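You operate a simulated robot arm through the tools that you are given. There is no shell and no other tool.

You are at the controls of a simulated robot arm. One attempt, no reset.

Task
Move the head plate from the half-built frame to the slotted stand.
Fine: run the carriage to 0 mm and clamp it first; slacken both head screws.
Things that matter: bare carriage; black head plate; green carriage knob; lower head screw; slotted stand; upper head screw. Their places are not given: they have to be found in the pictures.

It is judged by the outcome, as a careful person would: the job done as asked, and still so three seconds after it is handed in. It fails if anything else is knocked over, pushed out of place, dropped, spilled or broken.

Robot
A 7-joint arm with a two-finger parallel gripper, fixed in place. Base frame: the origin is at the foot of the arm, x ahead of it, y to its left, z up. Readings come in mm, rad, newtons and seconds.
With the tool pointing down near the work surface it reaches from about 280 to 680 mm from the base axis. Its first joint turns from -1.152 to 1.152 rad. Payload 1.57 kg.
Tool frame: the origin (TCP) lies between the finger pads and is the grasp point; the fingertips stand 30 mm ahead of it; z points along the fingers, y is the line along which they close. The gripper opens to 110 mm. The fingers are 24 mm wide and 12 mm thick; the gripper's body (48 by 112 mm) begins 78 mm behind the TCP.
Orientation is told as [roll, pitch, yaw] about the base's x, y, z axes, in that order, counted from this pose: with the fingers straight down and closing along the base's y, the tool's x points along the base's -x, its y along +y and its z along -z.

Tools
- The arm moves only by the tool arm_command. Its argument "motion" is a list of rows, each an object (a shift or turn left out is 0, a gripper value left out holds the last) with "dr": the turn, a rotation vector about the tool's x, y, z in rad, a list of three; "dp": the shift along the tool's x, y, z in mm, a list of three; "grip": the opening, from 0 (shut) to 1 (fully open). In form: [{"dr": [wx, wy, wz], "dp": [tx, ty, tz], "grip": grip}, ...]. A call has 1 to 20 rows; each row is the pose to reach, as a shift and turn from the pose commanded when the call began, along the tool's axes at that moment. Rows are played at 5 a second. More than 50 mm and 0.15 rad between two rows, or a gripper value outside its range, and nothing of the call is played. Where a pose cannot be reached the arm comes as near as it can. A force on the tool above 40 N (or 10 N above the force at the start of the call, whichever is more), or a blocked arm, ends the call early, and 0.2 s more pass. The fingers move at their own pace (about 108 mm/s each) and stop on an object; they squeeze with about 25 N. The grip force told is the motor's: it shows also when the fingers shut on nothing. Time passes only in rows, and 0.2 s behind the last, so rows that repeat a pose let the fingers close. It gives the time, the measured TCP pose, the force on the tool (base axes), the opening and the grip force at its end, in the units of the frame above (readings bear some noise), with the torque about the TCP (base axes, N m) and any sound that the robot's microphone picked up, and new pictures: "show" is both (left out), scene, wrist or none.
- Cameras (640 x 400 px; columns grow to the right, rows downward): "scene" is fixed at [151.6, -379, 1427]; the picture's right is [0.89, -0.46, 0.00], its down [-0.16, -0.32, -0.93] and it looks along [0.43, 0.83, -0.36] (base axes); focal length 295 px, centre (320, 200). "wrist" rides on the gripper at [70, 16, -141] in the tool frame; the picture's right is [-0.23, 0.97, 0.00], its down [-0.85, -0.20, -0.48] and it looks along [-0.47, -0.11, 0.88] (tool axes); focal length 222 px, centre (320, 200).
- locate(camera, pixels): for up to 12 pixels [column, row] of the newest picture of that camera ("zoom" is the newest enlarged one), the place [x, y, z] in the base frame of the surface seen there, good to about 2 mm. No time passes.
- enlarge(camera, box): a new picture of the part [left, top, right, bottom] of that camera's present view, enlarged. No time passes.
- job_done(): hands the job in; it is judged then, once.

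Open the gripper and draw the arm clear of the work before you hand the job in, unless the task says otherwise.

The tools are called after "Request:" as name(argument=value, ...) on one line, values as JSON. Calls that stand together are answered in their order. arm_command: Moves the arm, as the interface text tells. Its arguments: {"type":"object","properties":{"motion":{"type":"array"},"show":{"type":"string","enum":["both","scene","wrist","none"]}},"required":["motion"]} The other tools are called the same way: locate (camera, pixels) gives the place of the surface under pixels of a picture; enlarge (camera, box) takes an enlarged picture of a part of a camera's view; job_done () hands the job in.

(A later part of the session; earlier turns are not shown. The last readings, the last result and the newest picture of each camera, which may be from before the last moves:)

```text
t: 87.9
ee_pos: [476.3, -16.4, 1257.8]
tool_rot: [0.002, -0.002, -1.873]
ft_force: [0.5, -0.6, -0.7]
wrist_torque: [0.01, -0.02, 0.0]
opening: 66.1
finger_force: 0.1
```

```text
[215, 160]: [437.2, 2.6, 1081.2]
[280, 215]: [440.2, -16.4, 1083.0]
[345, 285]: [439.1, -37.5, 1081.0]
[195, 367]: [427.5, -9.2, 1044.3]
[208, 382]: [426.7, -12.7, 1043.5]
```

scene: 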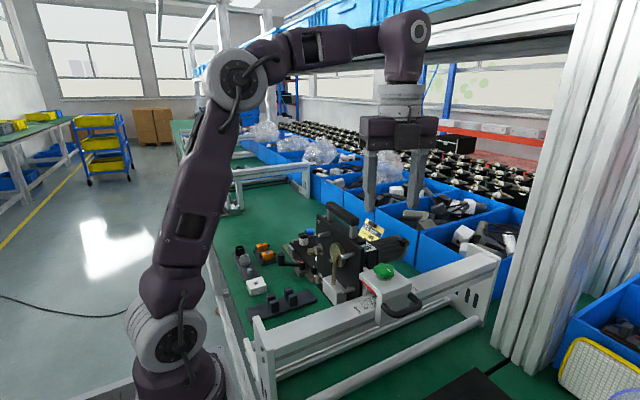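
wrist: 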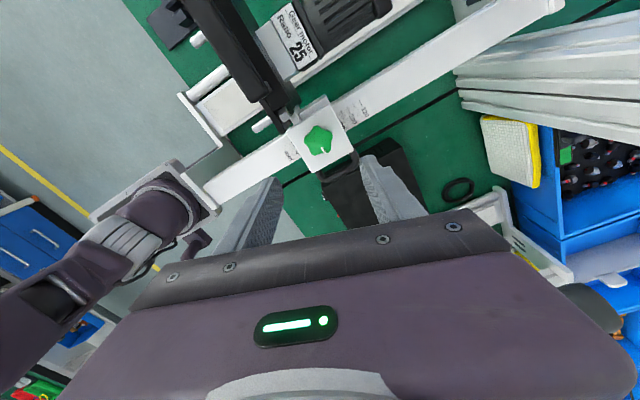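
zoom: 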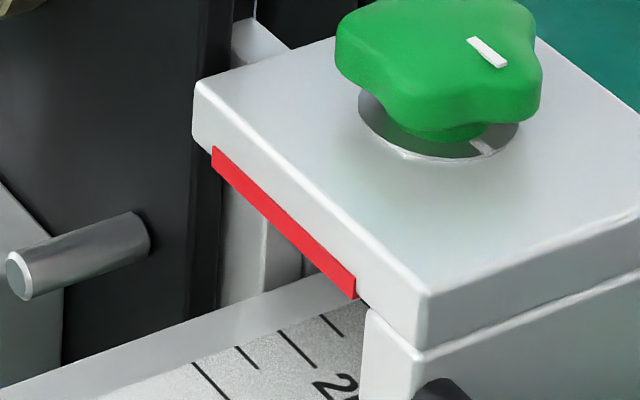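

Carriage is at its end stop and clamped with marks aligned. Next are the head screws: I move to the near side in front of the head with yaw 0, then test whether a horizontal tool pose (pointing +x) is reachable.

Request:
arm_command(motion=[{"dp": [11, -11, -10], "dr": [0, 0, -0.134]}, {"dp": [23, -21, -20], "dr": [0, 0, -0.268]}, {"dp": [34, -32, -30], "dr": [0, 0, -0.401]}, {"dp": [46, -43, -40], "dr": [0, 0, -0.535]}, {"dp": [57, -54, -40], "dr": [0, 0, -0.669]}, {"dp": [68, -64, -40], "dr": [0, 0, -0.803]}, {"dp": [80, -75, -40], "dr": [0, 0, -0.937]}, {"dp": [91, -86, -40], "dr": [0, 0, -1.07]}, {"dp": [103, -97, -40], "dr": [0, 0, -1.204]}, {"dp": [114, -107, -40], "dr": [0, 0, -1.338]}, {"dp": [125, -118, -40], "dr": [0, 0, -1.472]}, {"dp": [137, -129, -40], "dr": [0, 0, -1.605]}, {"dp": [148, -140, -40], "dr": [0, 0, -1.739]}, {"dp": [159.5, -150, -40], "dr": [0, 0, -1.873]}, {"dp": [159.5, -150, -40], "dr": [0, 0, -1.873]}], show="none")

Request:
arm_command(motion=[{"dp": [5, 0, 10], "dr": [0, -0.14, 0]}, {"dp": [10, 0, 20], "dr": [0, -0.28, 0]}, {"dp": [15, 0, 30], "dr": [0, -0.42, 0]}, {"dp": [15, 0, 40], "dr": [0, -0.56, 0]}, {"dp": [15, 0, 50], "dr": [0, -0.7, 0]}, {"dp": [15, 0, 50], "dr": [0, -0.84, 0]}, {"dp": [15, 0, 50], "dr": [0, -0.98, 0]}, {"dp": [15, 0, 50], "dr": [0, -1.12, 0]}, {"dp": [15, 0, 50], "dr": [0, -1.26, 0]}, {"dp": [15, 0, 50], "dr": [0, -1.4, 0]}, {"dp": [15, 0, 50], "dr": [0, -1.54, 0]}, {"dp": [15, 0, 50], "dr": [0, -1.571, 0]}, {"dp": [15, 0, 50], "dr": [0, -1.571, 0]}])

```text
t: 91.1
ee_pos: [378.7, 183.5, 1298.2]
tool_rot: [-0.003, -0.003, 0.001]
ft_force: [0.1, -0.8, -0.1]
wrist_torque: [-0.01, 0.02, 0.04]
opening: 66.3
finger_force: 0.1
```

```text
t: 93.9
ee_pos: [368.5, 229.1, 1281.5]
tool_rot: [-1.905, -1.565, 1.905]
ft_force: [-0.9, 0.8, -0.2]
wrist_torque: [0.01, 0.0, 0.0]
opening: 66.2
finger_force: 0.0
out of reach, approached as far as the arm can: row 9, 10, 11, 12, 13
```

scene: 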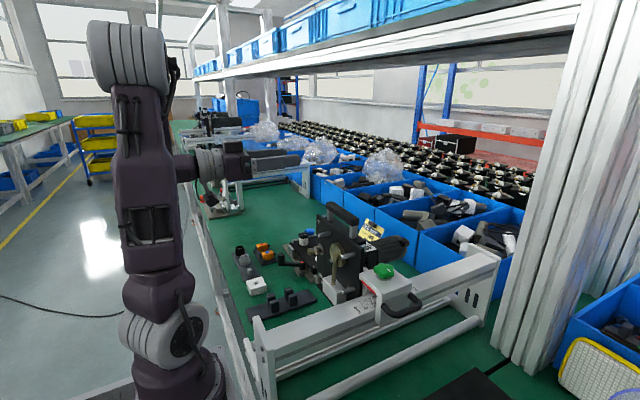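
wrist: 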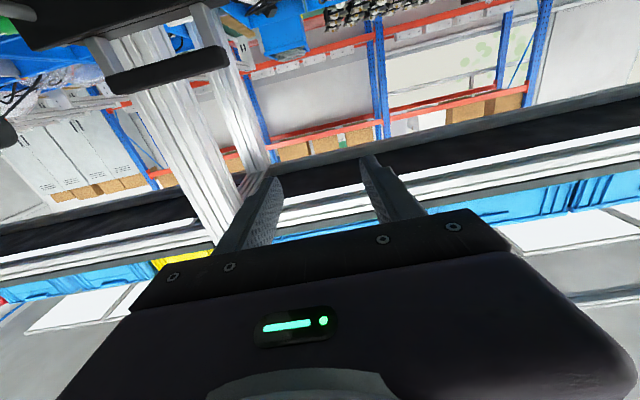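

The horizontal pose is only just out of reach here (the wrist cannot come closer to the base), so I'll turn the screws with a tilted tool by rotating the hand about the screw axis. First I take a close look at the screws from the front.

Request:
arm_command(motion=[{"dp": [15, -9, -6], "dr": [0, 0.12, 0]}, {"dp": [30, -18, -12], "dr": [0, 0.24, 0]}, {"dp": [45, -27, -18], "dr": [0, 0.36, 0]}, {"dp": [60, -36, -24], "dr": [0, 0.48, 0]}, {"dp": [75, -45, -30], "dr": [0, 0.6, 0]}, {"dp": [90, -54, -36], "dr": [0, 0.72, 0]}, {"dp": [105, -62, -42], "dr": [0, 0.84, 0]}, {"dp": [120, -70, -48], "dr": [0, 0.97, 0]}, {"dp": [120, -70, -48], "dr": [0, 0.97, 0]}])

```text
t: 95.9
ee_pos: [321.5, 160.0, 1162.9]
tool_rot: [-0.006, -0.6, 0.005]
ft_force: [0.6, -0.4, 0.3]
wrist_torque: [0.02, -0.01, 0.03]
opening: 66.0
finger_force: 0.1
```

scene: 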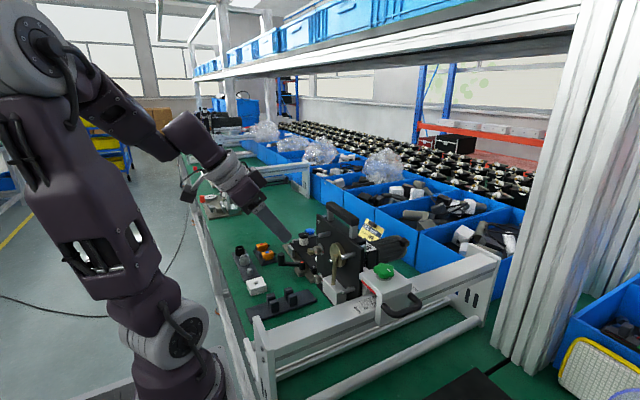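
wrist: 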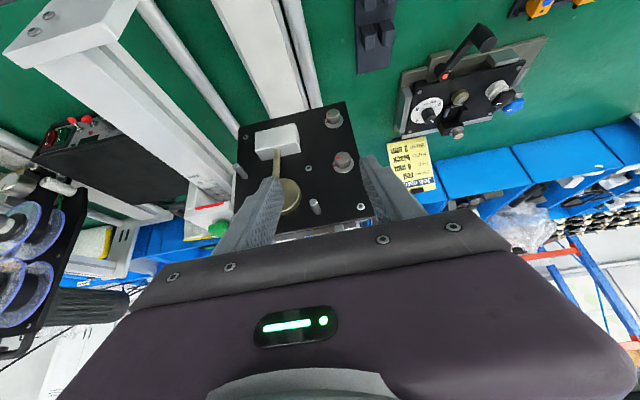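

I enlarge the head front to see both screws, at (333,118) and (343,161).

Request:
enlarge(camera="wrist", box=[225, 90, 385, 230])

Request:
enlarge(camera="wrist", box=[308, 100, 372, 180])

```text
2.86 times, centred on (305, 160) of wrist
```

zoom: 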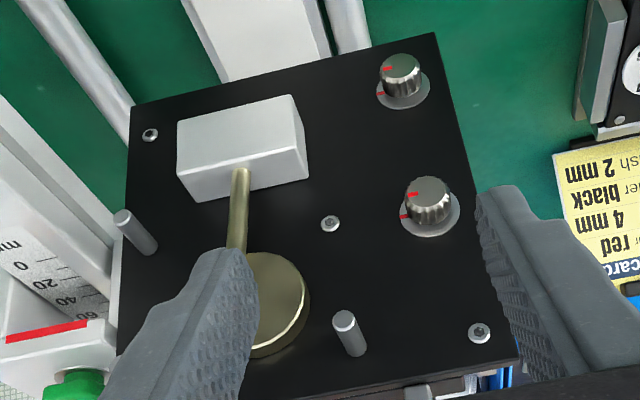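

```text
5.00 times, centred on (340, 140) of wrist
```

zoom: 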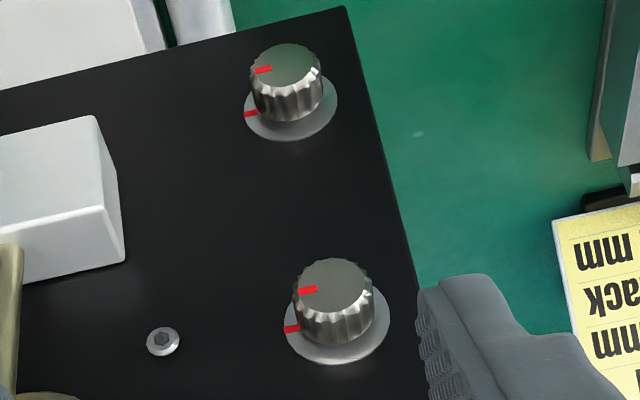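

I locate the screw face centres, edges and washers.

Request:
locate(camera="zoom", pixels=[[288, 65], [253, 65], [322, 70], [288, 45], [288, 88], [333, 285], [297, 285], [370, 290], [333, 262], [333, 308], [335, 345], [290, 128]])

Request:
locate(camera="zoom", pixels=[[250, 100], [333, 85], [290, 138], [288, 330], [388, 315], [335, 362], [200, 200], [345, 10], [410, 260], [255, 200], [372, 330], [260, 120]])

```text
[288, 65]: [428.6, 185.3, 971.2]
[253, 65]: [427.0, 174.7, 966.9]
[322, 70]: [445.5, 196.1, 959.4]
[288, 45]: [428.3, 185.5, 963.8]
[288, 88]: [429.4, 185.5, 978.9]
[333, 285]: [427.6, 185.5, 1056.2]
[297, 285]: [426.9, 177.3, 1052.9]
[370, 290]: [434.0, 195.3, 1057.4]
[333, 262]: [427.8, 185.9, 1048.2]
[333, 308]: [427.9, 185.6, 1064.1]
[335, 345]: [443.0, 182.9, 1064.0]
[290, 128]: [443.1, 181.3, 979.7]
```

```text
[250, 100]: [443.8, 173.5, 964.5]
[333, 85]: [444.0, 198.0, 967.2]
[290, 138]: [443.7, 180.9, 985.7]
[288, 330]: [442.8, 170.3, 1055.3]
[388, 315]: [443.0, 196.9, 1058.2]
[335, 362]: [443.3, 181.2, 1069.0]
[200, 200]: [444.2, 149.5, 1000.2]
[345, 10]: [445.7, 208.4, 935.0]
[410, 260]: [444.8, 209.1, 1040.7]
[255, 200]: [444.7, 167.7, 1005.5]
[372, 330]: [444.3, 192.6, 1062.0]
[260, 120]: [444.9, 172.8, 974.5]
```

Screw axes: upper ≈(y 184.7, z 1056), lower ≈(y 185.2, z 971.5), heads spanning x≈428–442. I move to a pre-grasp for the upper screw with the tool pointing forward and 40° down.

Request:
arm_command(motion=[{"dp": [-2, 6, 22], "dr": [0, -0.07, 0], "grip": 0.45}, {"dp": [-4, 12, 45], "dr": [0, -0.14, 0], "grip": 0.45}, {"dp": [-7, 18, 67], "dr": [0, -0.21, 0], "grip": 0.45}, {"dp": [-8.9, 24.7, 89.5], "dr": [0, -0.273, 0], "grip": 0.45}, {"dp": [-8.9, 24.7, 89.5], "dr": [0, -0.273, 0], "grip": 0.45}])

```text
t: 97.1
ee_pos: [378.6, 183.8, 1093.9]
tool_rot: [-0.009, -0.876, 0.005]
ft_force: [0.4, 0.3, -0.2]
wrist_torque: [0.02, -0.01, -0.02]
opening: 49.5
finger_force: 0.1
out of reach, approached as far as the arm can: row 2
```

scene: 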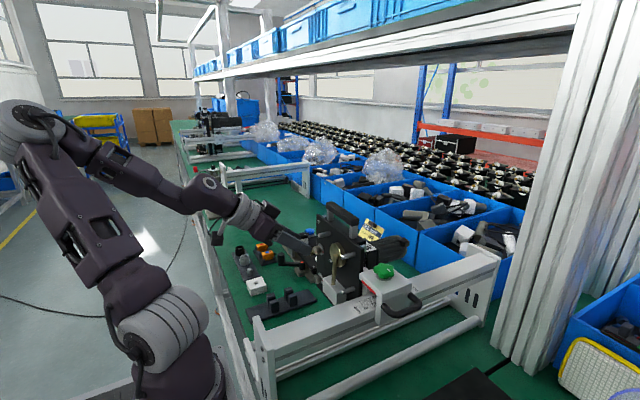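
wrist: 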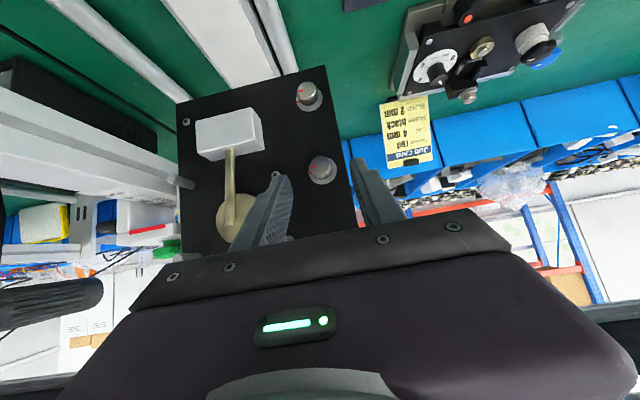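

The upper screw (322,168) lies between the fingers. I enlarge and check alignment.

Request:
enlarge(camera="wrist", box=[250, 70, 410, 220])

Request:
locate(camera="zoom", pixels=[[315, 255], [290, 250], [345, 265], [318, 225], [310, 290], [245, 275], [420, 240], [290, 70], [262, 80], [320, 270], [232, 285], [435, 260]])

```text
2.67 times, centred on (330, 145) of wrist
```

zoom: 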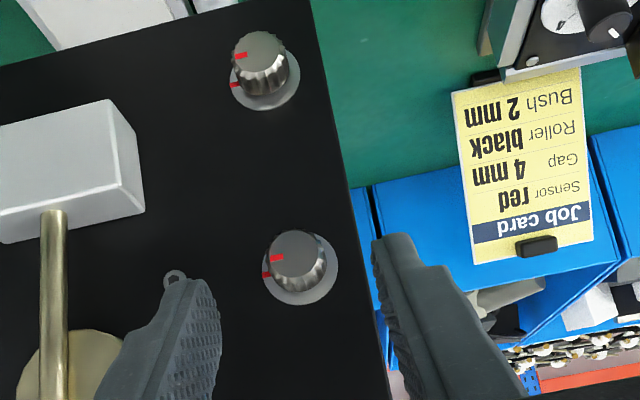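

```text
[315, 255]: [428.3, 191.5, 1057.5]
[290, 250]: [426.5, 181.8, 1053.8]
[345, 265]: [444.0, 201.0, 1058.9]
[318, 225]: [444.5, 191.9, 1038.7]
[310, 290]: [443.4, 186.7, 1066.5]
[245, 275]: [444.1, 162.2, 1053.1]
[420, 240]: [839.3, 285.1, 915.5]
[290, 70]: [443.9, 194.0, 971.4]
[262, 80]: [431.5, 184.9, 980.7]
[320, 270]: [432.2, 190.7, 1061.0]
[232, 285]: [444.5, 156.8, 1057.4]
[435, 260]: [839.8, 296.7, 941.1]
```

Alignment is good (screw y≈184.7, TCP y≈183.8). I advance 40 mm along the tool with +0.8 mm in y, then close on the screw head.

Request:
arm_command(motion=[{"dp": [0, 0.8, 13], "grip": 0.45}, {"dp": [0, 0.8, 26], "grip": 0.45}, {"dp": [0, 0.8, 35], "grip": 0.45}, {"dp": [0, 0.8, 40], "grip": 0.45}, {"dp": [0, 0.8, 40], "grip": 0.45}, {"dp": [0, 0.8, 40], "grip": 0}, {"dp": [0, 0.8, 40], "grip": 0}, {"dp": [0, 0.8, 40], "grip": 0}, {"dp": [0, 0.8, 40], "grip": 0}])

```text
t: 99.1
ee_pos: [410.6, 184.0, 1067.2]
tool_rot: [-0.007, -0.875, 0.003]
ft_force: [1.9, -12.2, 0.1]
wrist_torque: [-0.17, -0.07, -0.17]
opening: 20.9
finger_force: 24.5
```

scene: 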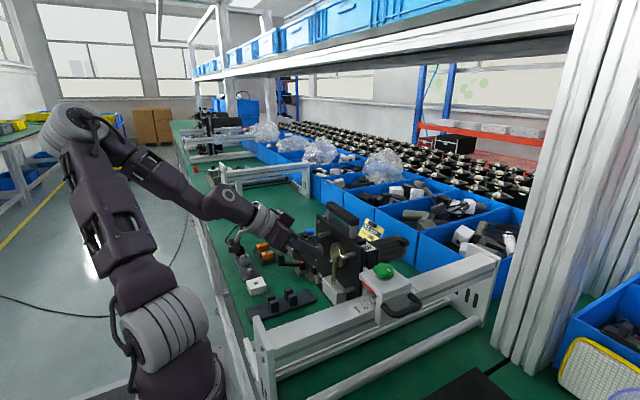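
wrist: 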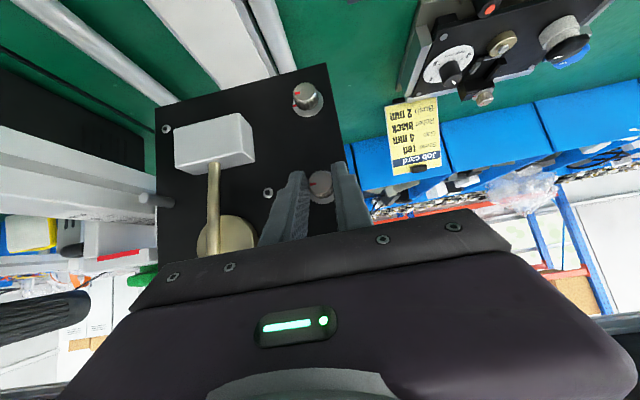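

Gripped (opening 20.9 mm); the y-force says the screw is ~1 mm toward -y. I rotate the hand counter-clockwise about the screw axis by 0.5 rad.

Request:
arm_command(motion=[{"dp": [0, -1, 0], "grip": 0}, {"dp": [0.04, 0.15, 0.04], "dr": [0.0641, 0, -0.0767], "grip": 0}, {"dp": [0.18, 1.28, 0.15], "dr": [0.128, 0, -0.153], "grip": 0}, {"dp": [0.39, 2.4, 0.33], "dr": [0.192, 0, -0.23], "grip": 0}, {"dp": [0.7, 3.48, 0.58], "dr": [0.256, 0, -0.307], "grip": 0}, {"dp": [1.08, 4.51, 0.9], "dr": [0.32, 0, -0.383], "grip": 0}, {"dp": [1.08, 4.51, 0.9], "dr": [0.32, 0, -0.383], "grip": 0}])

```text
t: 100.7
ee_pos: [408.7, 190.3, 1066.6]
tool_rot: [-0.709, -0.739, 0.526]
ft_force: [-4.9, 6.3, -1.2]
wrist_torque: [0.14, 0.47, 0.01]
opening: 20.9
finger_force: 25.2
```

scene: 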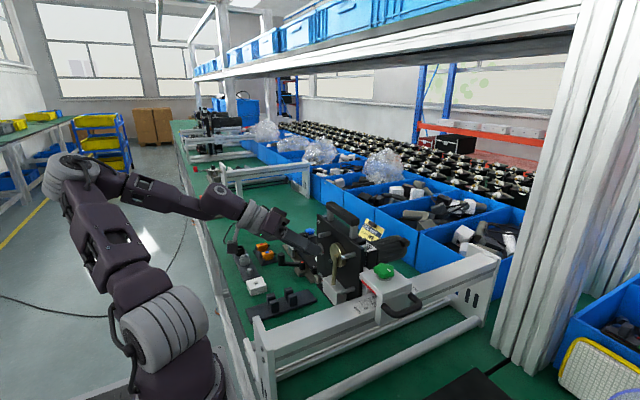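
wrist: 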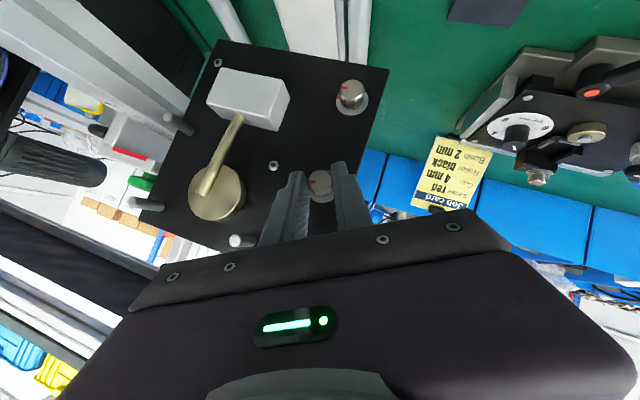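

The hand rotated; I enlarge to see whether the screw's red mark moved relative to its washer mark.

Request:
enlarge(camera="wrist", box=[290, 150, 350, 210])

Request:
enlarge(camera="scene", box=[300, 220, 372, 280])

```text
6.67 times, centred on (320, 180) of wrist
```

zoom: 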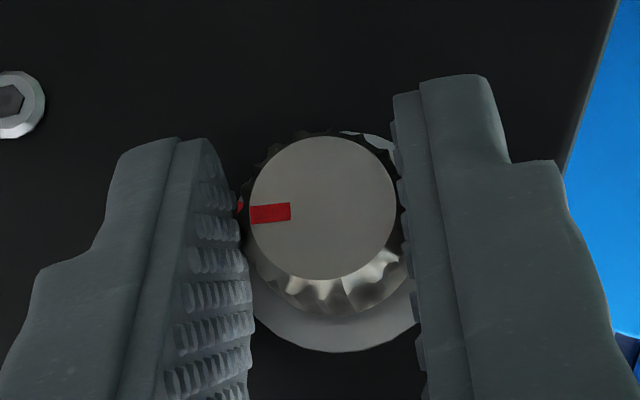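

```text
6.67 times, centred on (336, 250) of scene
```

zoom: 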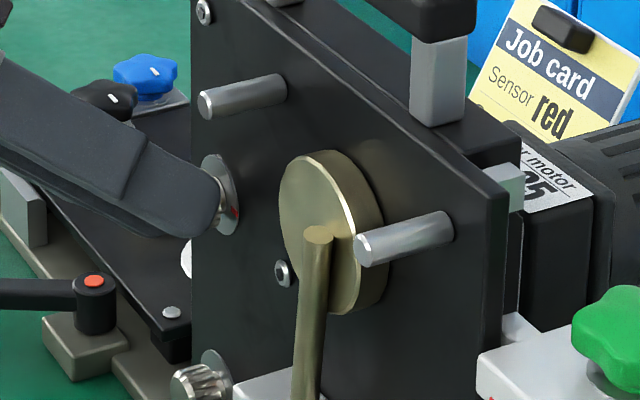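

The screw's mark has turned ~30° relative to the washer mark, so it turns with the hand at little torque. I continue another 1.2 rad counter-clockwise.

Request:
arm_command(motion=[{"dp": [0.06, 1.38, 0.05], "dr": [0.0769, 0, -0.092], "grip": 0}, {"dp": [0.25, 2.73, 0.21], "dr": [0.1538, 0, -0.1841], "grip": 0}, {"dp": [0.57, 4.05, 0.47], "dr": [0.2308, 0, -0.2761], "grip": 0}, {"dp": [1.0, 5.31, 0.83], "dr": [0.3077, 0, -0.3682], "grip": 0}, {"dp": [1.54, 6.49, 1.29], "dr": [0.3846, 0, -0.4602], "grip": 0}, {"dp": [2.19, 7.58, 1.83], "dr": [0.4615, 0, -0.5522], "grip": 0}, {"dp": [2.93, 8.56, 2.45], "dr": [0.5384, 0, -0.6443], "grip": 0}, {"dp": [3.76, 9.42, 3.14], "dr": [0.6154, 0, -0.7363], "grip": 0}, {"dp": [4.66, 10.14, 3.9], "dr": [0.6923, 0, -0.8284], "grip": 0}, {"dp": [5.62, 10.72, 4.7], "dr": [0.7692, 0, -0.9204], "grip": 0}, {"dp": [5.62, 10.72, 4.7], "dr": [0.7692, 0, -0.9204], "grip": 0}])

```text
t: 103.1
ee_pos: [392.9, 192.6, 1062.5]
tool_rot: [-1.657, 0.104, 0.874]
ft_force: [11.5, 2.4, -12.2]
wrist_torque: [0.1, 0.49, 0.4]
opening: 21.2
finger_force: 24.9
out of reach, approached as far as the arm can: row 8, 9, 10, 11
```

scene: 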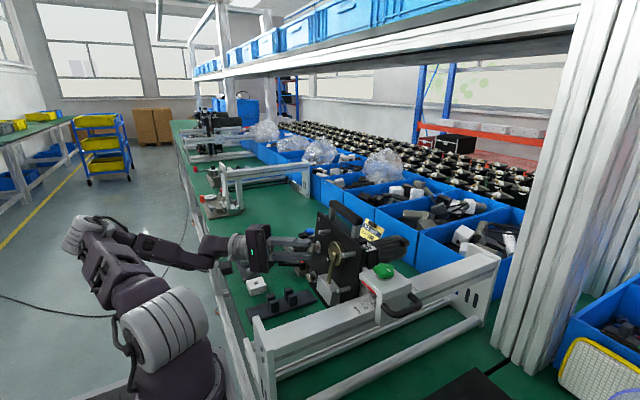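
wrist: 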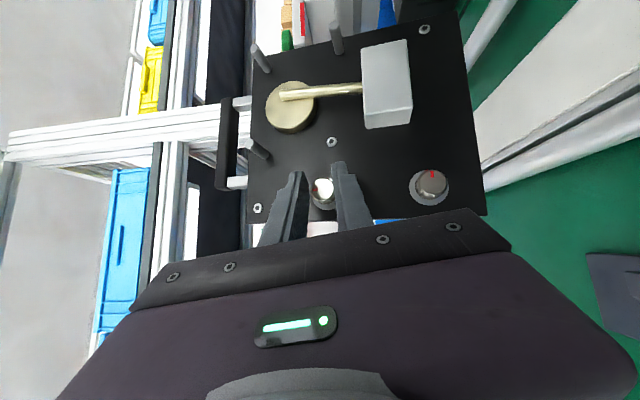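

The arm reached its limits near the end and backed off somewhat. I enlarge to see the screw's state.

Request:
enlarge(camera="wrist", box=[280, 150, 364, 220])

Request:
enlarge(camera="scene", box=[240, 210, 372, 290])

```text
5.71 times, centred on (322, 185) of wrist
```

zoom: 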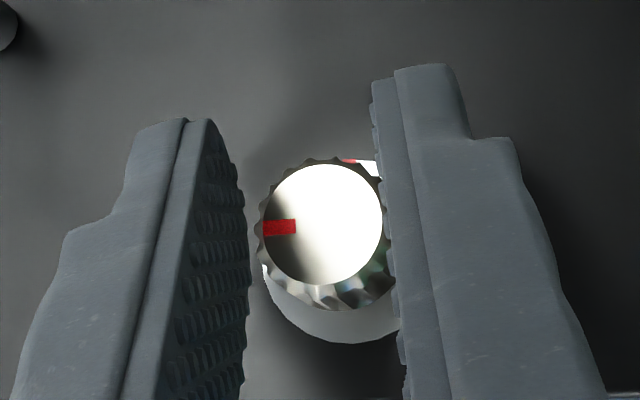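

```text
4.85 times, centred on (306, 250) of scene
```

zoom: 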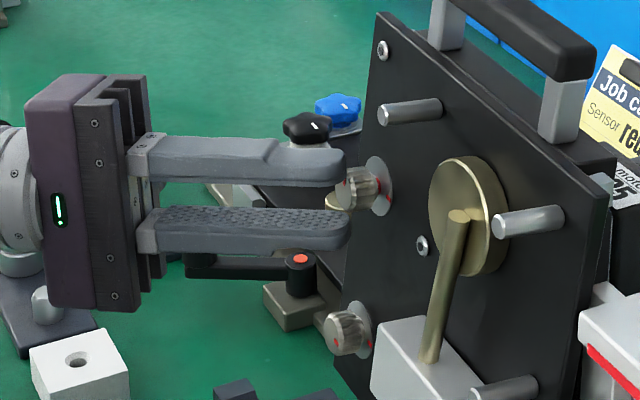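

The screw mark now stands ~90° from the washer mark. I open and retract along the tool, then swing back to the starting orientation for a second turn.

Request:
arm_command(motion=[{"dp": [0, 0, 0], "grip": 0.45}, {"dp": [0, 0, 0], "grip": 0.45}, {"dp": [0, 0, -15], "grip": 0.45}, {"dp": [0, 0, -32], "grip": 0.45}, {"dp": [0, 0, -50], "grip": 0.45}, {"dp": [0, 0, -50], "grip": 0.45}])

```text
t: 104.5
ee_pos: [351.7, 224.9, 1056.9]
tool_rot: [-1.656, 0.1, 0.871]
ft_force: [-0.2, -0.1, 0.2]
wrist_torque: [0.01, -0.02, 0.01]
opening: 49.3
finger_force: 0.1
```

scene: 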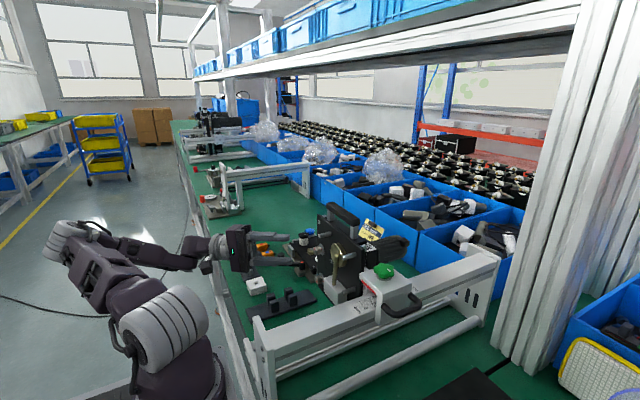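
wrist: 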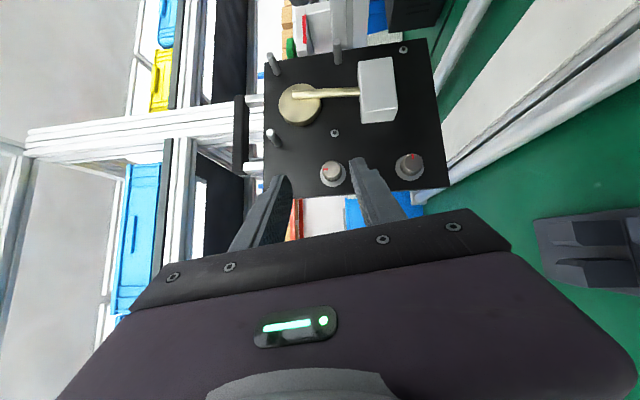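

I enlarge the screws in this clear view.

Request:
enlarge(camera="wrist", box=[300, 135, 440, 205])

```text
4.57 times, centred on (370, 170) of wrist
```

zoom: 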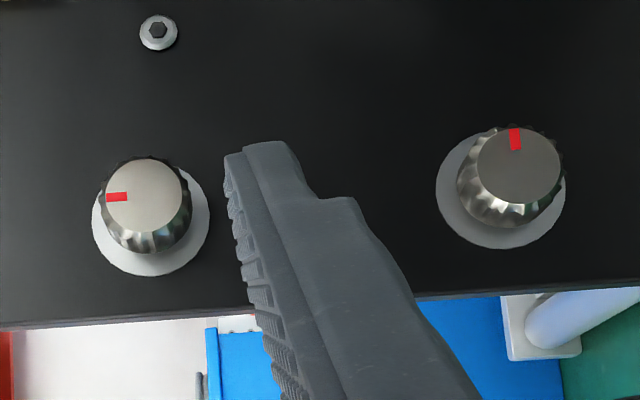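

The upper screw mark now points up (90° turned). I swing the hand back to the wrist-up pre-grasp for another turn.

Request:
arm_command(motion=[{"dp": [1.4, -2.7, 3.8], "dr": [-0.084, 0, 0.101], "grip": 0.45}, {"dp": [2.9, -5.4, 7.7], "dr": [-0.167, 0, 0.202], "grip": 0.45}, {"dp": [4.3, -8.1, 11.5], "dr": [-0.251, 0, 0.303], "grip": 0.45}, {"dp": [5.8, -10.8, 15.4], "dr": [-0.335, 0, 0.404], "grip": 0.45}, {"dp": [7.2, -13.5, 19.2], "dr": [-0.418, 0, 0.505], "grip": 0.45}, {"dp": [8.6, -16.2, 23.0], "dr": [-0.502, 0, 0.606], "grip": 0.45}, {"dp": [10.1, -18.9, 26.9], "dr": [-0.586, 0, 0.708], "grip": 0.45}, {"dp": [11.5, -21.6, 30.7], "dr": [-0.67, 0, 0.809], "grip": 0.45}, {"dp": [12.9, -24.3, 34.5], "dr": [-0.753, 0, 0.91], "grip": 0.45}, {"dp": [14.4, -27.0, 38.4], "dr": [-0.837, 0, 1.011], "grip": 0.45}, {"dp": [15.8, -29.7, 42.2], "dr": [-0.921, 0, 1.112], "grip": 0.45}, {"dp": [17.3, -32.4, 46.1], "dr": [-1.004, 0, 1.213], "grip": 0.45}, {"dp": [18.7, -35.1, 49.9], "dr": [-1.088, 0, 1.314], "grip": 0.45}, {"dp": [18.7, -35.1, 49.9], "dr": [-1.088, 0, 1.314], "grip": 0.45}])

```text
t: 107.5
ee_pos: [379.3, 183.4, 1099.3]
tool_rot: [0.007, -0.88, -0.008]
ft_force: [-0.3, -0.3, -0.1]
wrist_torque: [0.0, -0.01, -0.01]
opening: 49.3
finger_force: 0.1
```

scene: 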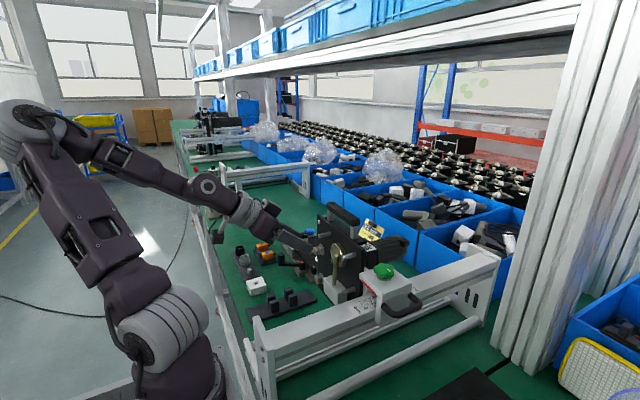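
wrist: 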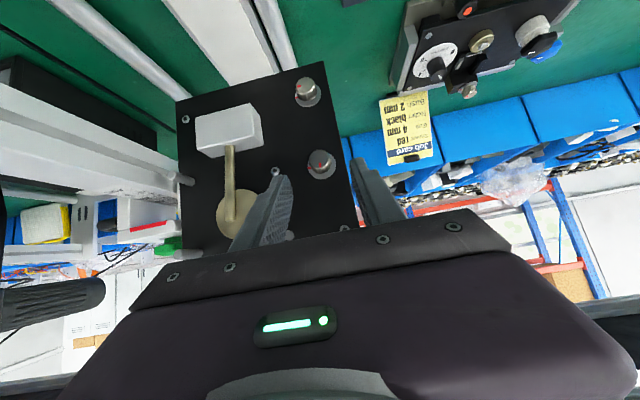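

Back at the pre-grasp. I advance onto the upper screw again and grip.

Request:
arm_command(motion=[{"dp": [4.7, 0.2, 12], "grip": 0.45}, {"dp": [4.7, 0.2, 24], "grip": 0.45}, {"dp": [4.7, 0.2, 36], "grip": 0.45}, {"dp": [4.7, 0.2, 43], "grip": 0.45}, {"dp": [4.7, 0.2, 43], "grip": 0.45}, {"dp": [4.7, 0.2, 43], "grip": 0}, {"dp": [4.7, 0.2, 43], "grip": 0}, {"dp": [4.7, 0.2, 43], "grip": 0}, {"dp": [4.7, 0.2, 43], "grip": 0}], show="wrist")

```text
t: 109.5
ee_pos: [410.1, 182.9, 1068.3]
tool_rot: [0.006, -0.879, -0.007]
ft_force: [0.5, -1.3, 0.3]
wrist_torque: [-0.02, 0.05, 0.12]
opening: 21.2
finger_force: 25.3
```

wrist: 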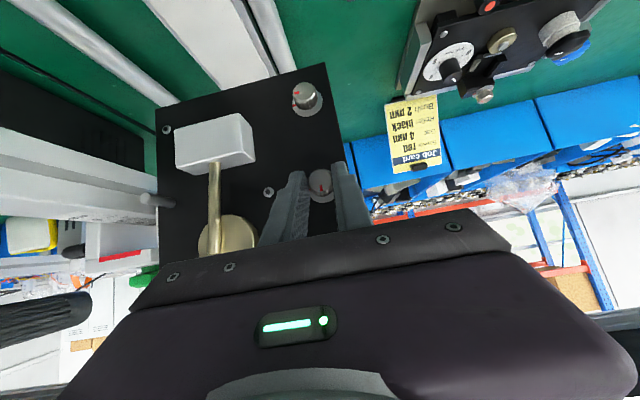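

Well centred. I turn another 1.3 rad counter-clockwise about the screw axis.

Request:
arm_command(motion=[{"dp": [0.08, 1.56, 0.06], "dr": [0.083, 0, -0.1], "grip": 0}, {"dp": [0.31, 3.09, 0.26], "dr": [0.166, 0, -0.2], "grip": 0}, {"dp": [0.69, 4.56, 0.58], "dr": [0.249, 0, -0.3], "grip": 0}, {"dp": [1.22, 5.96, 1.01], "dr": [0.332, 0, -0.4], "grip": 0}, {"dp": [1.88, 7.26, 1.56], "dr": [0.415, 0, -0.5], "grip": 0}, {"dp": [2.67, 8.44, 2.21], "dr": [0.498, 0, -0.6], "grip": 0}, {"dp": [3.57, 9.47, 2.96], "dr": [0.581, 0, -0.701], "grip": 0}, {"dp": [4.56, 10.35, 3.78], "dr": [0.664, 0, -0.801], "grip": 0}, {"dp": [5.64, 11.05, 4.67], "dr": [0.746, 0, -0.901], "grip": 0}, {"dp": [6.77, 11.56, 5.61], "dr": [0.829, 0, -1.001], "grip": 0}, {"dp": [6.77, 11.56, 5.61], "dr": [0.829, 0, -1.001], "grip": 0}])

```text
t: 111.9
ee_pos: [410.3, 195.9, 1059.8]
tool_rot: [-1.394, -0.209, 0.861]
ft_force: [-2.2, 17.3, -5.4]
wrist_torque: [0.26, 0.51, 0.65]
opening: 20.9
finger_force: 25.0
```

scene: 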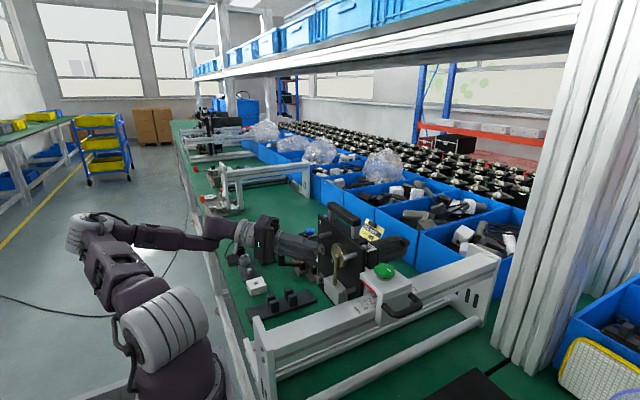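
wrist: 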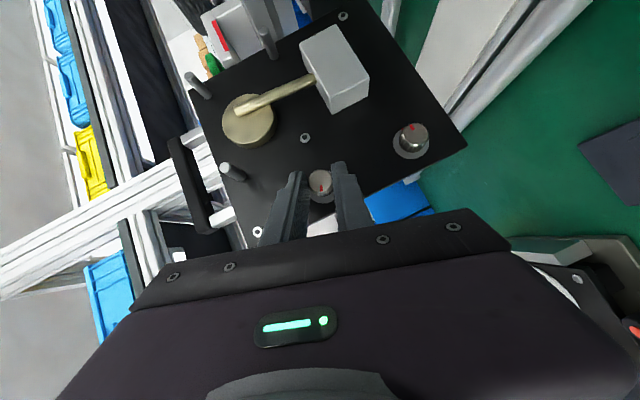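

I check the screw mark versus washer again.

Request:
enlarge(camera="wrist", box=[280, 150, 364, 220])

```text
5.71 times, centred on (322, 185) of wrist
```

zoom: 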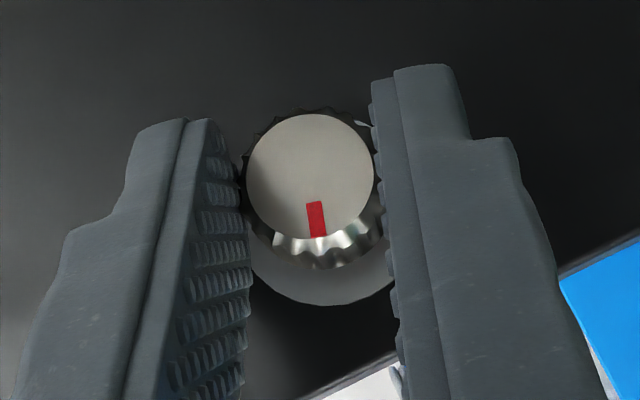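

The upper screw has now turned ~160° in total. I release, retract, and swing to the pre-grasp of the lower screw.

Request:
arm_command(motion=[{"dp": [0, 0, 0], "grip": 0.45}, {"dp": [0, 0, 0], "grip": 0.45}, {"dp": [0, 0, -15], "grip": 0.45}, {"dp": [0, 0, -30], "grip": 0.45}, {"dp": [0, 0, -45], "grip": 0.45}, {"dp": [0, 0, -45], "grip": 0.45}], show="none")

Request:
arm_command(motion=[{"dp": [3.5, 3.7, 3.3], "dr": [-0.075, 0, 0.091], "grip": 0.45}, {"dp": [7, 7.4, 6.7], "dr": [-0.151, 0, 0.182], "grip": 0.45}, {"dp": [10.5, 11.1, 10], "dr": [-0.226, 0, 0.273], "grip": 0.45}, {"dp": [14, 14.8, 13.3], "dr": [-0.301, 0, 0.364], "grip": 0.45}, {"dp": [17.5, 18.5, 16.7], "dr": [-0.377, 0, 0.455], "grip": 0.45}, {"dp": [21, 22.3, 20], "dr": [-0.452, 0, 0.546], "grip": 0.45}, {"dp": [24.5, 26, 23.4], "dr": [-0.528, 0, 0.637], "grip": 0.45}, {"dp": [28, 29.7, 26.7], "dr": [-0.603, 0, 0.728], "grip": 0.45}, {"dp": [31.5, 33.4, 30], "dr": [-0.678, 0, 0.819], "grip": 0.45}, {"dp": [35, 37.1, 33.4], "dr": [-0.754, 0, 0.91], "grip": 0.45}, {"dp": [38.5, 40.8, 36.7], "dr": [-0.829, 0, 1.001], "grip": 0.45}, {"dp": [38.5, 40.8, 36.7], "dr": [-0.829, 0, 1.001], "grip": 0.45}])

```text
t: 113.3
ee_pos: [376.3, 222.6, 1066.1]
tool_rot: [-1.394, -0.212, 0.857]
ft_force: [0.8, -0.6, 0.0]
wrist_torque: [-0.01, -0.01, 0.03]
opening: 49.6
finger_force: 0.0
```

```text
t: 115.9
ee_pos: [373.3, 188.6, 1018.7]
tool_rot: [0.006, -0.879, -0.008]
ft_force: [-0.3, 0.3, 0.9]
wrist_torque: [-0.03, 0.01, 0.0]
opening: 49.3
finger_force: 0.0
out of reach, approached as far as the arm can: row 11, 12
```

scene: 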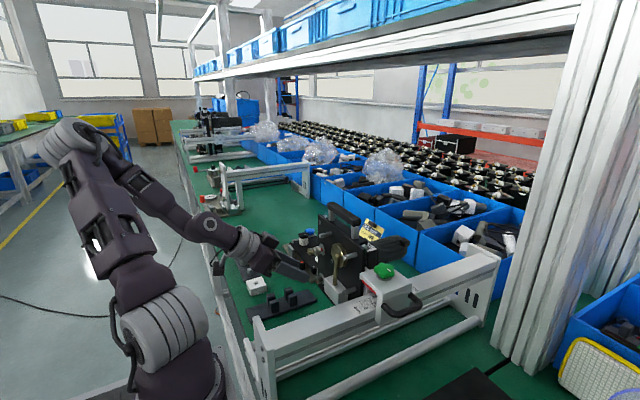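
wrist: 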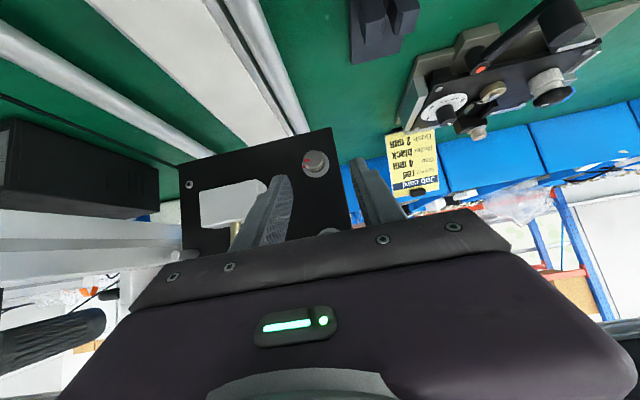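

The arm is at the edge of reach but close. I advance halfway along the tool and re-centre in y.

Request:
arm_command(motion=[{"dp": [2, -2.5, 10], "grip": 0.45}, {"dp": [4.1, -5.3, 20], "grip": 0.45}, {"dp": [4.1, -5.3, 28], "grip": 0.45}, {"dp": [4.1, -5.3, 28], "grip": 0.45}])

Request:
enlarge(camera="wrist", box=[240, 110, 400, 230])

```text
t: 116.9
ee_pos: [377.5, 196.6, 1012.5]
tool_rot: [0.002, -0.881, -0.008]
ft_force: [-1.2, -0.6, 0.4]
wrist_torque: [0.0, 0.0, 0.01]
opening: 49.7
finger_force: 0.0
out of reach, approached as far as the arm can: row 1, 2, 3, 4
```

scene: 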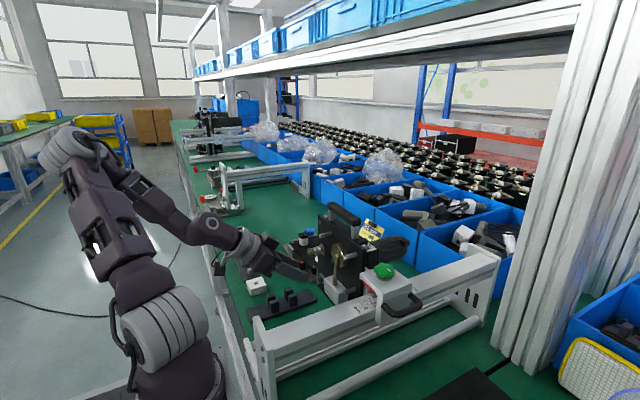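
wrist: 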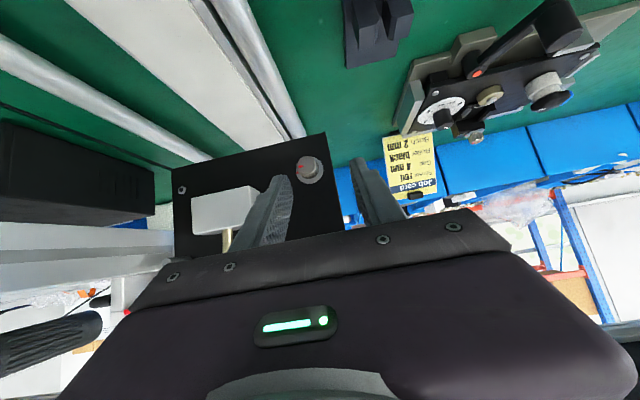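

```text
3.33 times, centred on (320, 170) of wrist
```

zoom: 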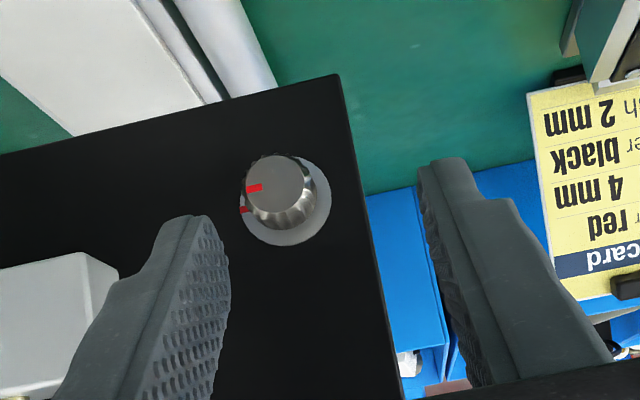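

That pose is beyond reach for the lower screw, so I use a steeper tool (55° down) where the wrist is farther from the base. I move to that pre-grasp.

Request:
arm_command(motion=[{"dp": [-4, -3.3, 1], "dr": [0, 0.07, 0], "grip": 0.45}, {"dp": [-8, -6.6, 2], "dr": [0, 0.14, 0], "grip": 0.45}, {"dp": [-12, -10, 3], "dr": [0, 0.21, 0], "grip": 0.45}, {"dp": [-16.4, -13.3, 3.7], "dr": [0, 0.27, 0], "grip": 0.45}, {"dp": [-16.4, -13.3, 3.7], "dr": [0, 0.27, 0], "grip": 0.45}])

Request:
enlarge(camera="wrist", box=[240, 110, 400, 230])

```text
t: 118.1
ee_pos: [376.0, 185.3, 1045.5]
tool_rot: [0.004, -0.606, -0.008]
ft_force: [0.8, -0.8, 0.5]
wrist_torque: [-0.02, -0.01, -0.04]
opening: 49.5
finger_force: 0.1
out of reach, approached as far as the arm can: row 1, 2, 3, 4, 5
```

scene: 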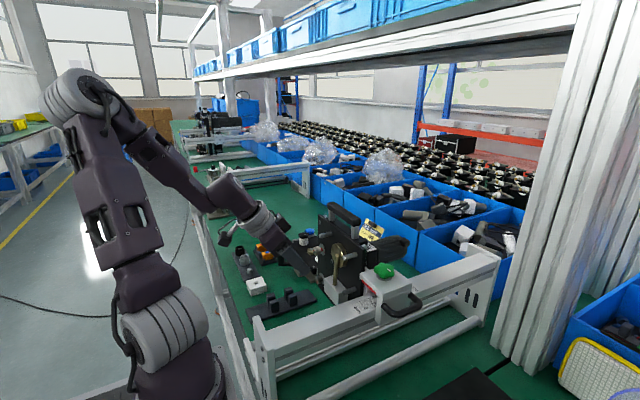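
wrist: 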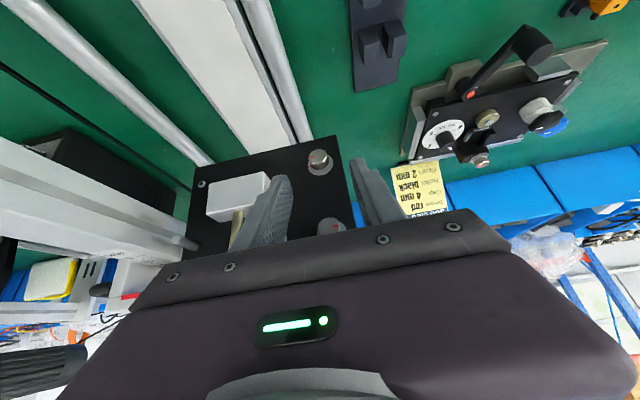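

```text
3.33 times, centred on (320, 170) of wrist
```

zoom: 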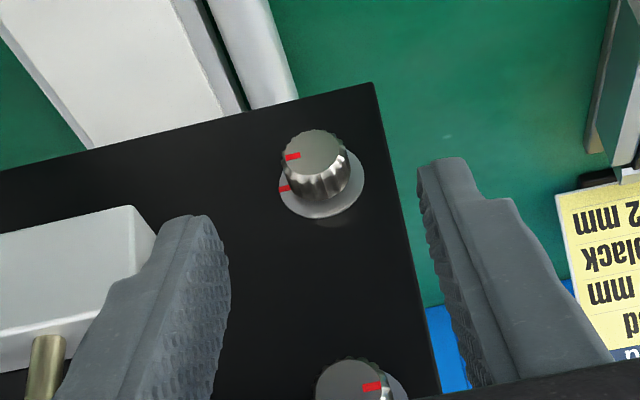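

Still short of reach with the wrist directly above. I go back up to a reachable pose, then approach the lower screw with the hand already rolled ~0.6 rad toward +y, where the wrist is farther from the base.

Request:
arm_command(motion=[{"dp": [-7, 1, -9], "dr": [0, -0.07, 0], "grip": 0.45}, {"dp": [-14, 2.5, -18], "dr": [0, -0.14, 0], "grip": 0.45}, {"dp": [-21, 4, -27], "dr": [0, -0.21, 0], "grip": 0.45}, {"dp": [-28.1, 5, -35.3], "dr": [0, -0.272, 0], "grip": 0.45}, {"dp": [-28.1, 5, -35.3], "dr": [0, -0.272, 0], "grip": 0.45}], show="none")

Request:
arm_command(motion=[{"dp": [0, 0, 0], "dr": [0.064, 0, -0.077], "grip": 0.45}, {"dp": [0, 3, 0], "dr": [0.128, 0, -0.154], "grip": 0.45}, {"dp": [0, 6, 0], "dr": [0.191, 0, -0.231], "grip": 0.45}, {"dp": [0, 9, 0], "dr": [0.255, 0, -0.308], "grip": 0.45}, {"dp": [10, 12, 8], "dr": [0.319, 0, -0.385], "grip": 0.45}, {"dp": [25, 14.5, 20], "dr": [0.383, 0, -0.462], "grip": 0.45}, {"dp": [45, 14.5, 36], "dr": [0.383, 0, -0.462], "grip": 0.45}, {"dp": [67.8, 14.5, 56.1], "dr": [0.383, 0, -0.462], "grip": 0.45}, {"dp": [67.8, 14.5, 56.1], "dr": [0.383, 0, -0.462], "grip": 0.45}])

```text
t: 119.3
ee_pos: [379.0, 191.1, 1090.6]
tool_rot: [0.007, -0.883, -0.007]
ft_force: [0.7, -0.1, -0.3]
wrist_torque: [0.0, -0.02, -0.01]
opening: 49.5
finger_force: 0.1
```

```text
t: 121.3
ee_pos: [379.5, 204.9, 999.8]
tool_rot: [-0.821, -0.694, 0.593]
ft_force: [0.2, 0.5, -0.3]
wrist_torque: [0.0, 0.0, -0.01]
opening: 49.5
finger_force: 0.0
```

scene: 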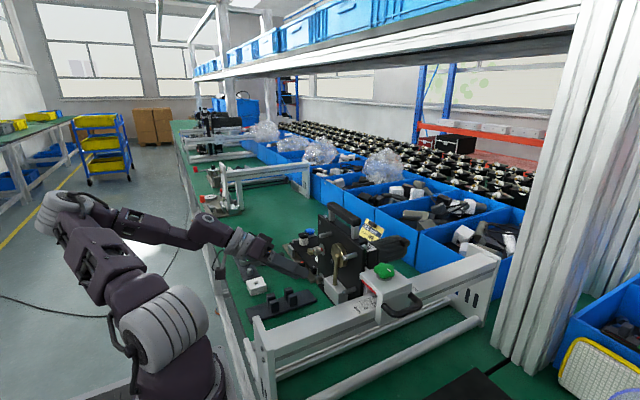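
wrist: 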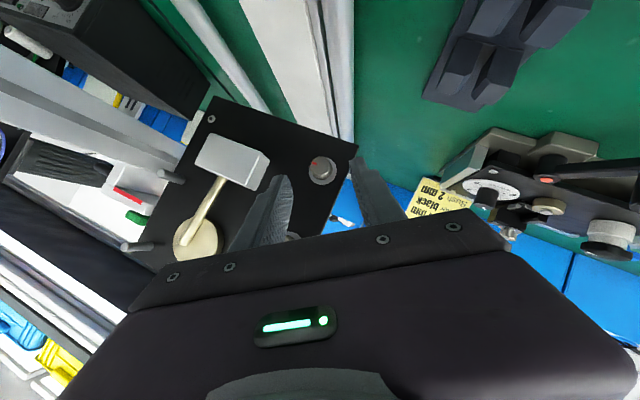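

This pose is reachable. I enlarge to check the lower screw's alignment between the fingers.

Request:
enlarge(camera="wrist", box=[240, 120, 400, 230])

Request:
locate(camera="zoom", pixels=[[330, 175], [315, 170], [350, 185], [325, 150], [330, 225], [300, 190], [375, 190], [340, 180]])

```text
3.64 times, centred on (320, 175) of wrist
```

zoom: 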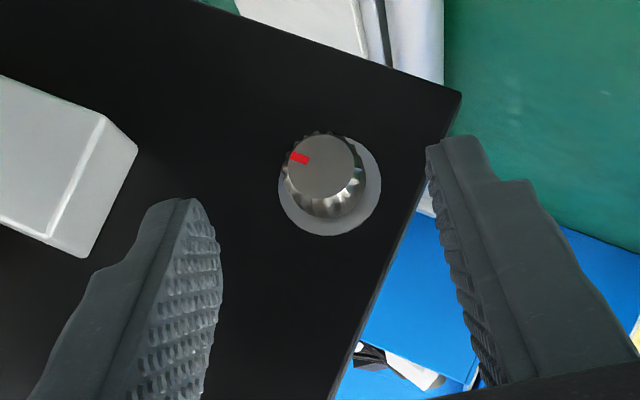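

```text
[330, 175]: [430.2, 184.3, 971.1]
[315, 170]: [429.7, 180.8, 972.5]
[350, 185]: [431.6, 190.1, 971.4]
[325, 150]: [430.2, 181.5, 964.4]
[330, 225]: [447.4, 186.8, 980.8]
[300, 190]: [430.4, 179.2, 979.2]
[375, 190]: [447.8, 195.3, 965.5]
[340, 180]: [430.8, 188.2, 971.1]
```

The screw is centred between the fingers. I advance ~40 mm along the tool and close on it.

Request:
arm_command(motion=[{"dp": [-1.2, -1, 13], "grip": 0.45}, {"dp": [-1.2, -1, 26], "grip": 0.45}, {"dp": [-1.2, -1, 35], "grip": 0.45}, {"dp": [-1.2, -1, 39.5], "grip": 0.45}, {"dp": [-1.2, -1, 39.5], "grip": 0.45}, {"dp": [-1.2, -1, 39.5], "grip": 0}, {"dp": [-1.2, -1, 39.5], "grip": 0}, {"dp": [-1.2, -1, 39.5], "grip": 0}, {"dp": [-1.2, -1, 39.5], "grip": 0}])

```text
t: 123.3
ee_pos: [406.6, 192.6, 982.4]
tool_rot: [-0.819, -0.692, 0.594]
ft_force: [0.0, 4.3, 0.3]
wrist_torque: [0.15, 0.28, 0.07]
opening: 20.9
finger_force: 25.7
out of reach, approached as far as the arm can: row 3, 4, 5, 6, 7, 8, 9
```

scene: 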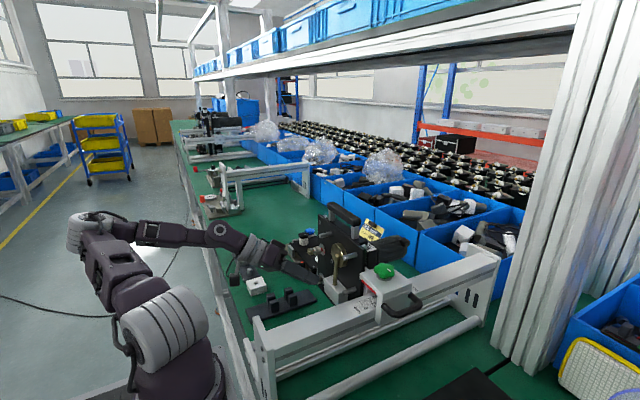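
wrist: 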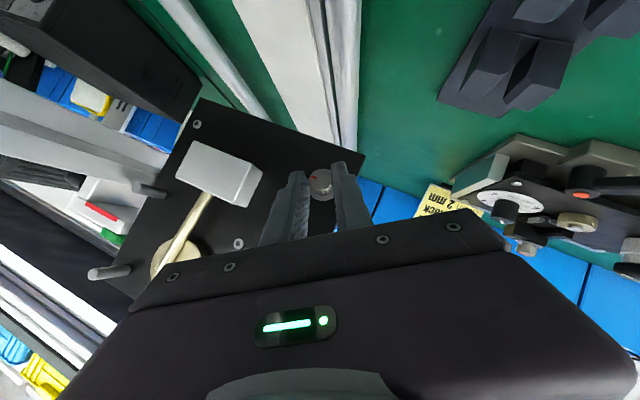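

Gripped (20.9 mm) with small side force. I rotate counter-clockwise 0.9 rad about the lower screw's axis.

Request:
arm_command(motion=[{"dp": [0.1, 1.91, 0.08], "dr": [0.083, 0, -0.1], "grip": 0}, {"dp": [0.38, 3.78, 0.32], "dr": [0.166, 0, -0.2], "grip": 0}, {"dp": [0.85, 5.59, 0.7], "dr": [0.249, 0, -0.3], "grip": 0}, {"dp": [1.5, 7.3, 1.24], "dr": [0.332, 0, -0.4], "grip": 0}, {"dp": [2.31, 8.9, 1.91], "dr": [0.415, 0, -0.5], "grip": 0}, {"dp": [3.27, 10.34, 2.71], "dr": [0.498, 0, -0.6], "grip": 0}, {"dp": [4.37, 11.61, 3.62], "dr": [0.581, 0, -0.701], "grip": 0}, {"dp": [4.37, 11.61, 3.62], "dr": [0.581, 0, -0.701], "grip": 0}])

Request:
enlarge(camera="wrist", box=[280, 150, 364, 220])

```text
t: 125.1
ee_pos: [370.4, 192.1, 996.5]
tool_rot: [-1.534, -0.049, 0.873]
ft_force: [0.7, -0.3, -0.3]
wrist_torque: [0.03, 0.0, -0.01]
opening: 0.3
finger_force: 21.1
out of reach, approached as far as the arm can: row 3, 4, 5, 6, 7, 8
```

scene: 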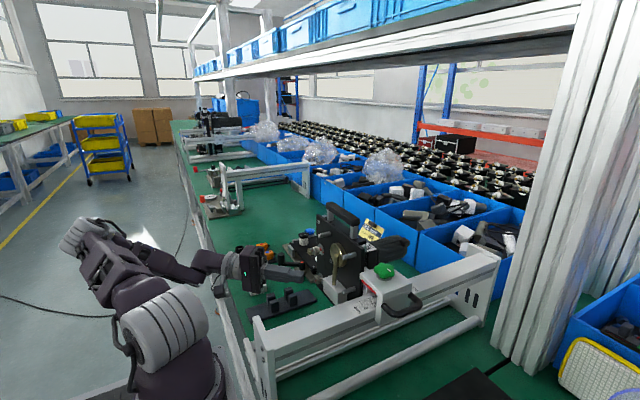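
wrist: 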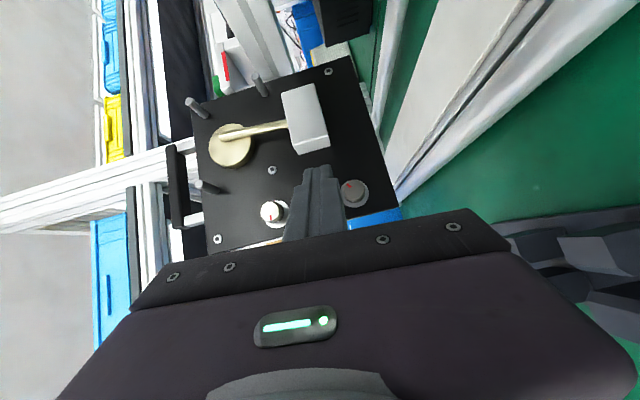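

```text
5.71 times, centred on (322, 185) of wrist
```

zoom: 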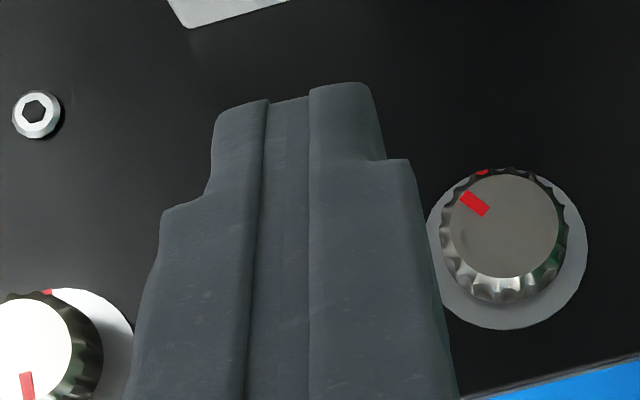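

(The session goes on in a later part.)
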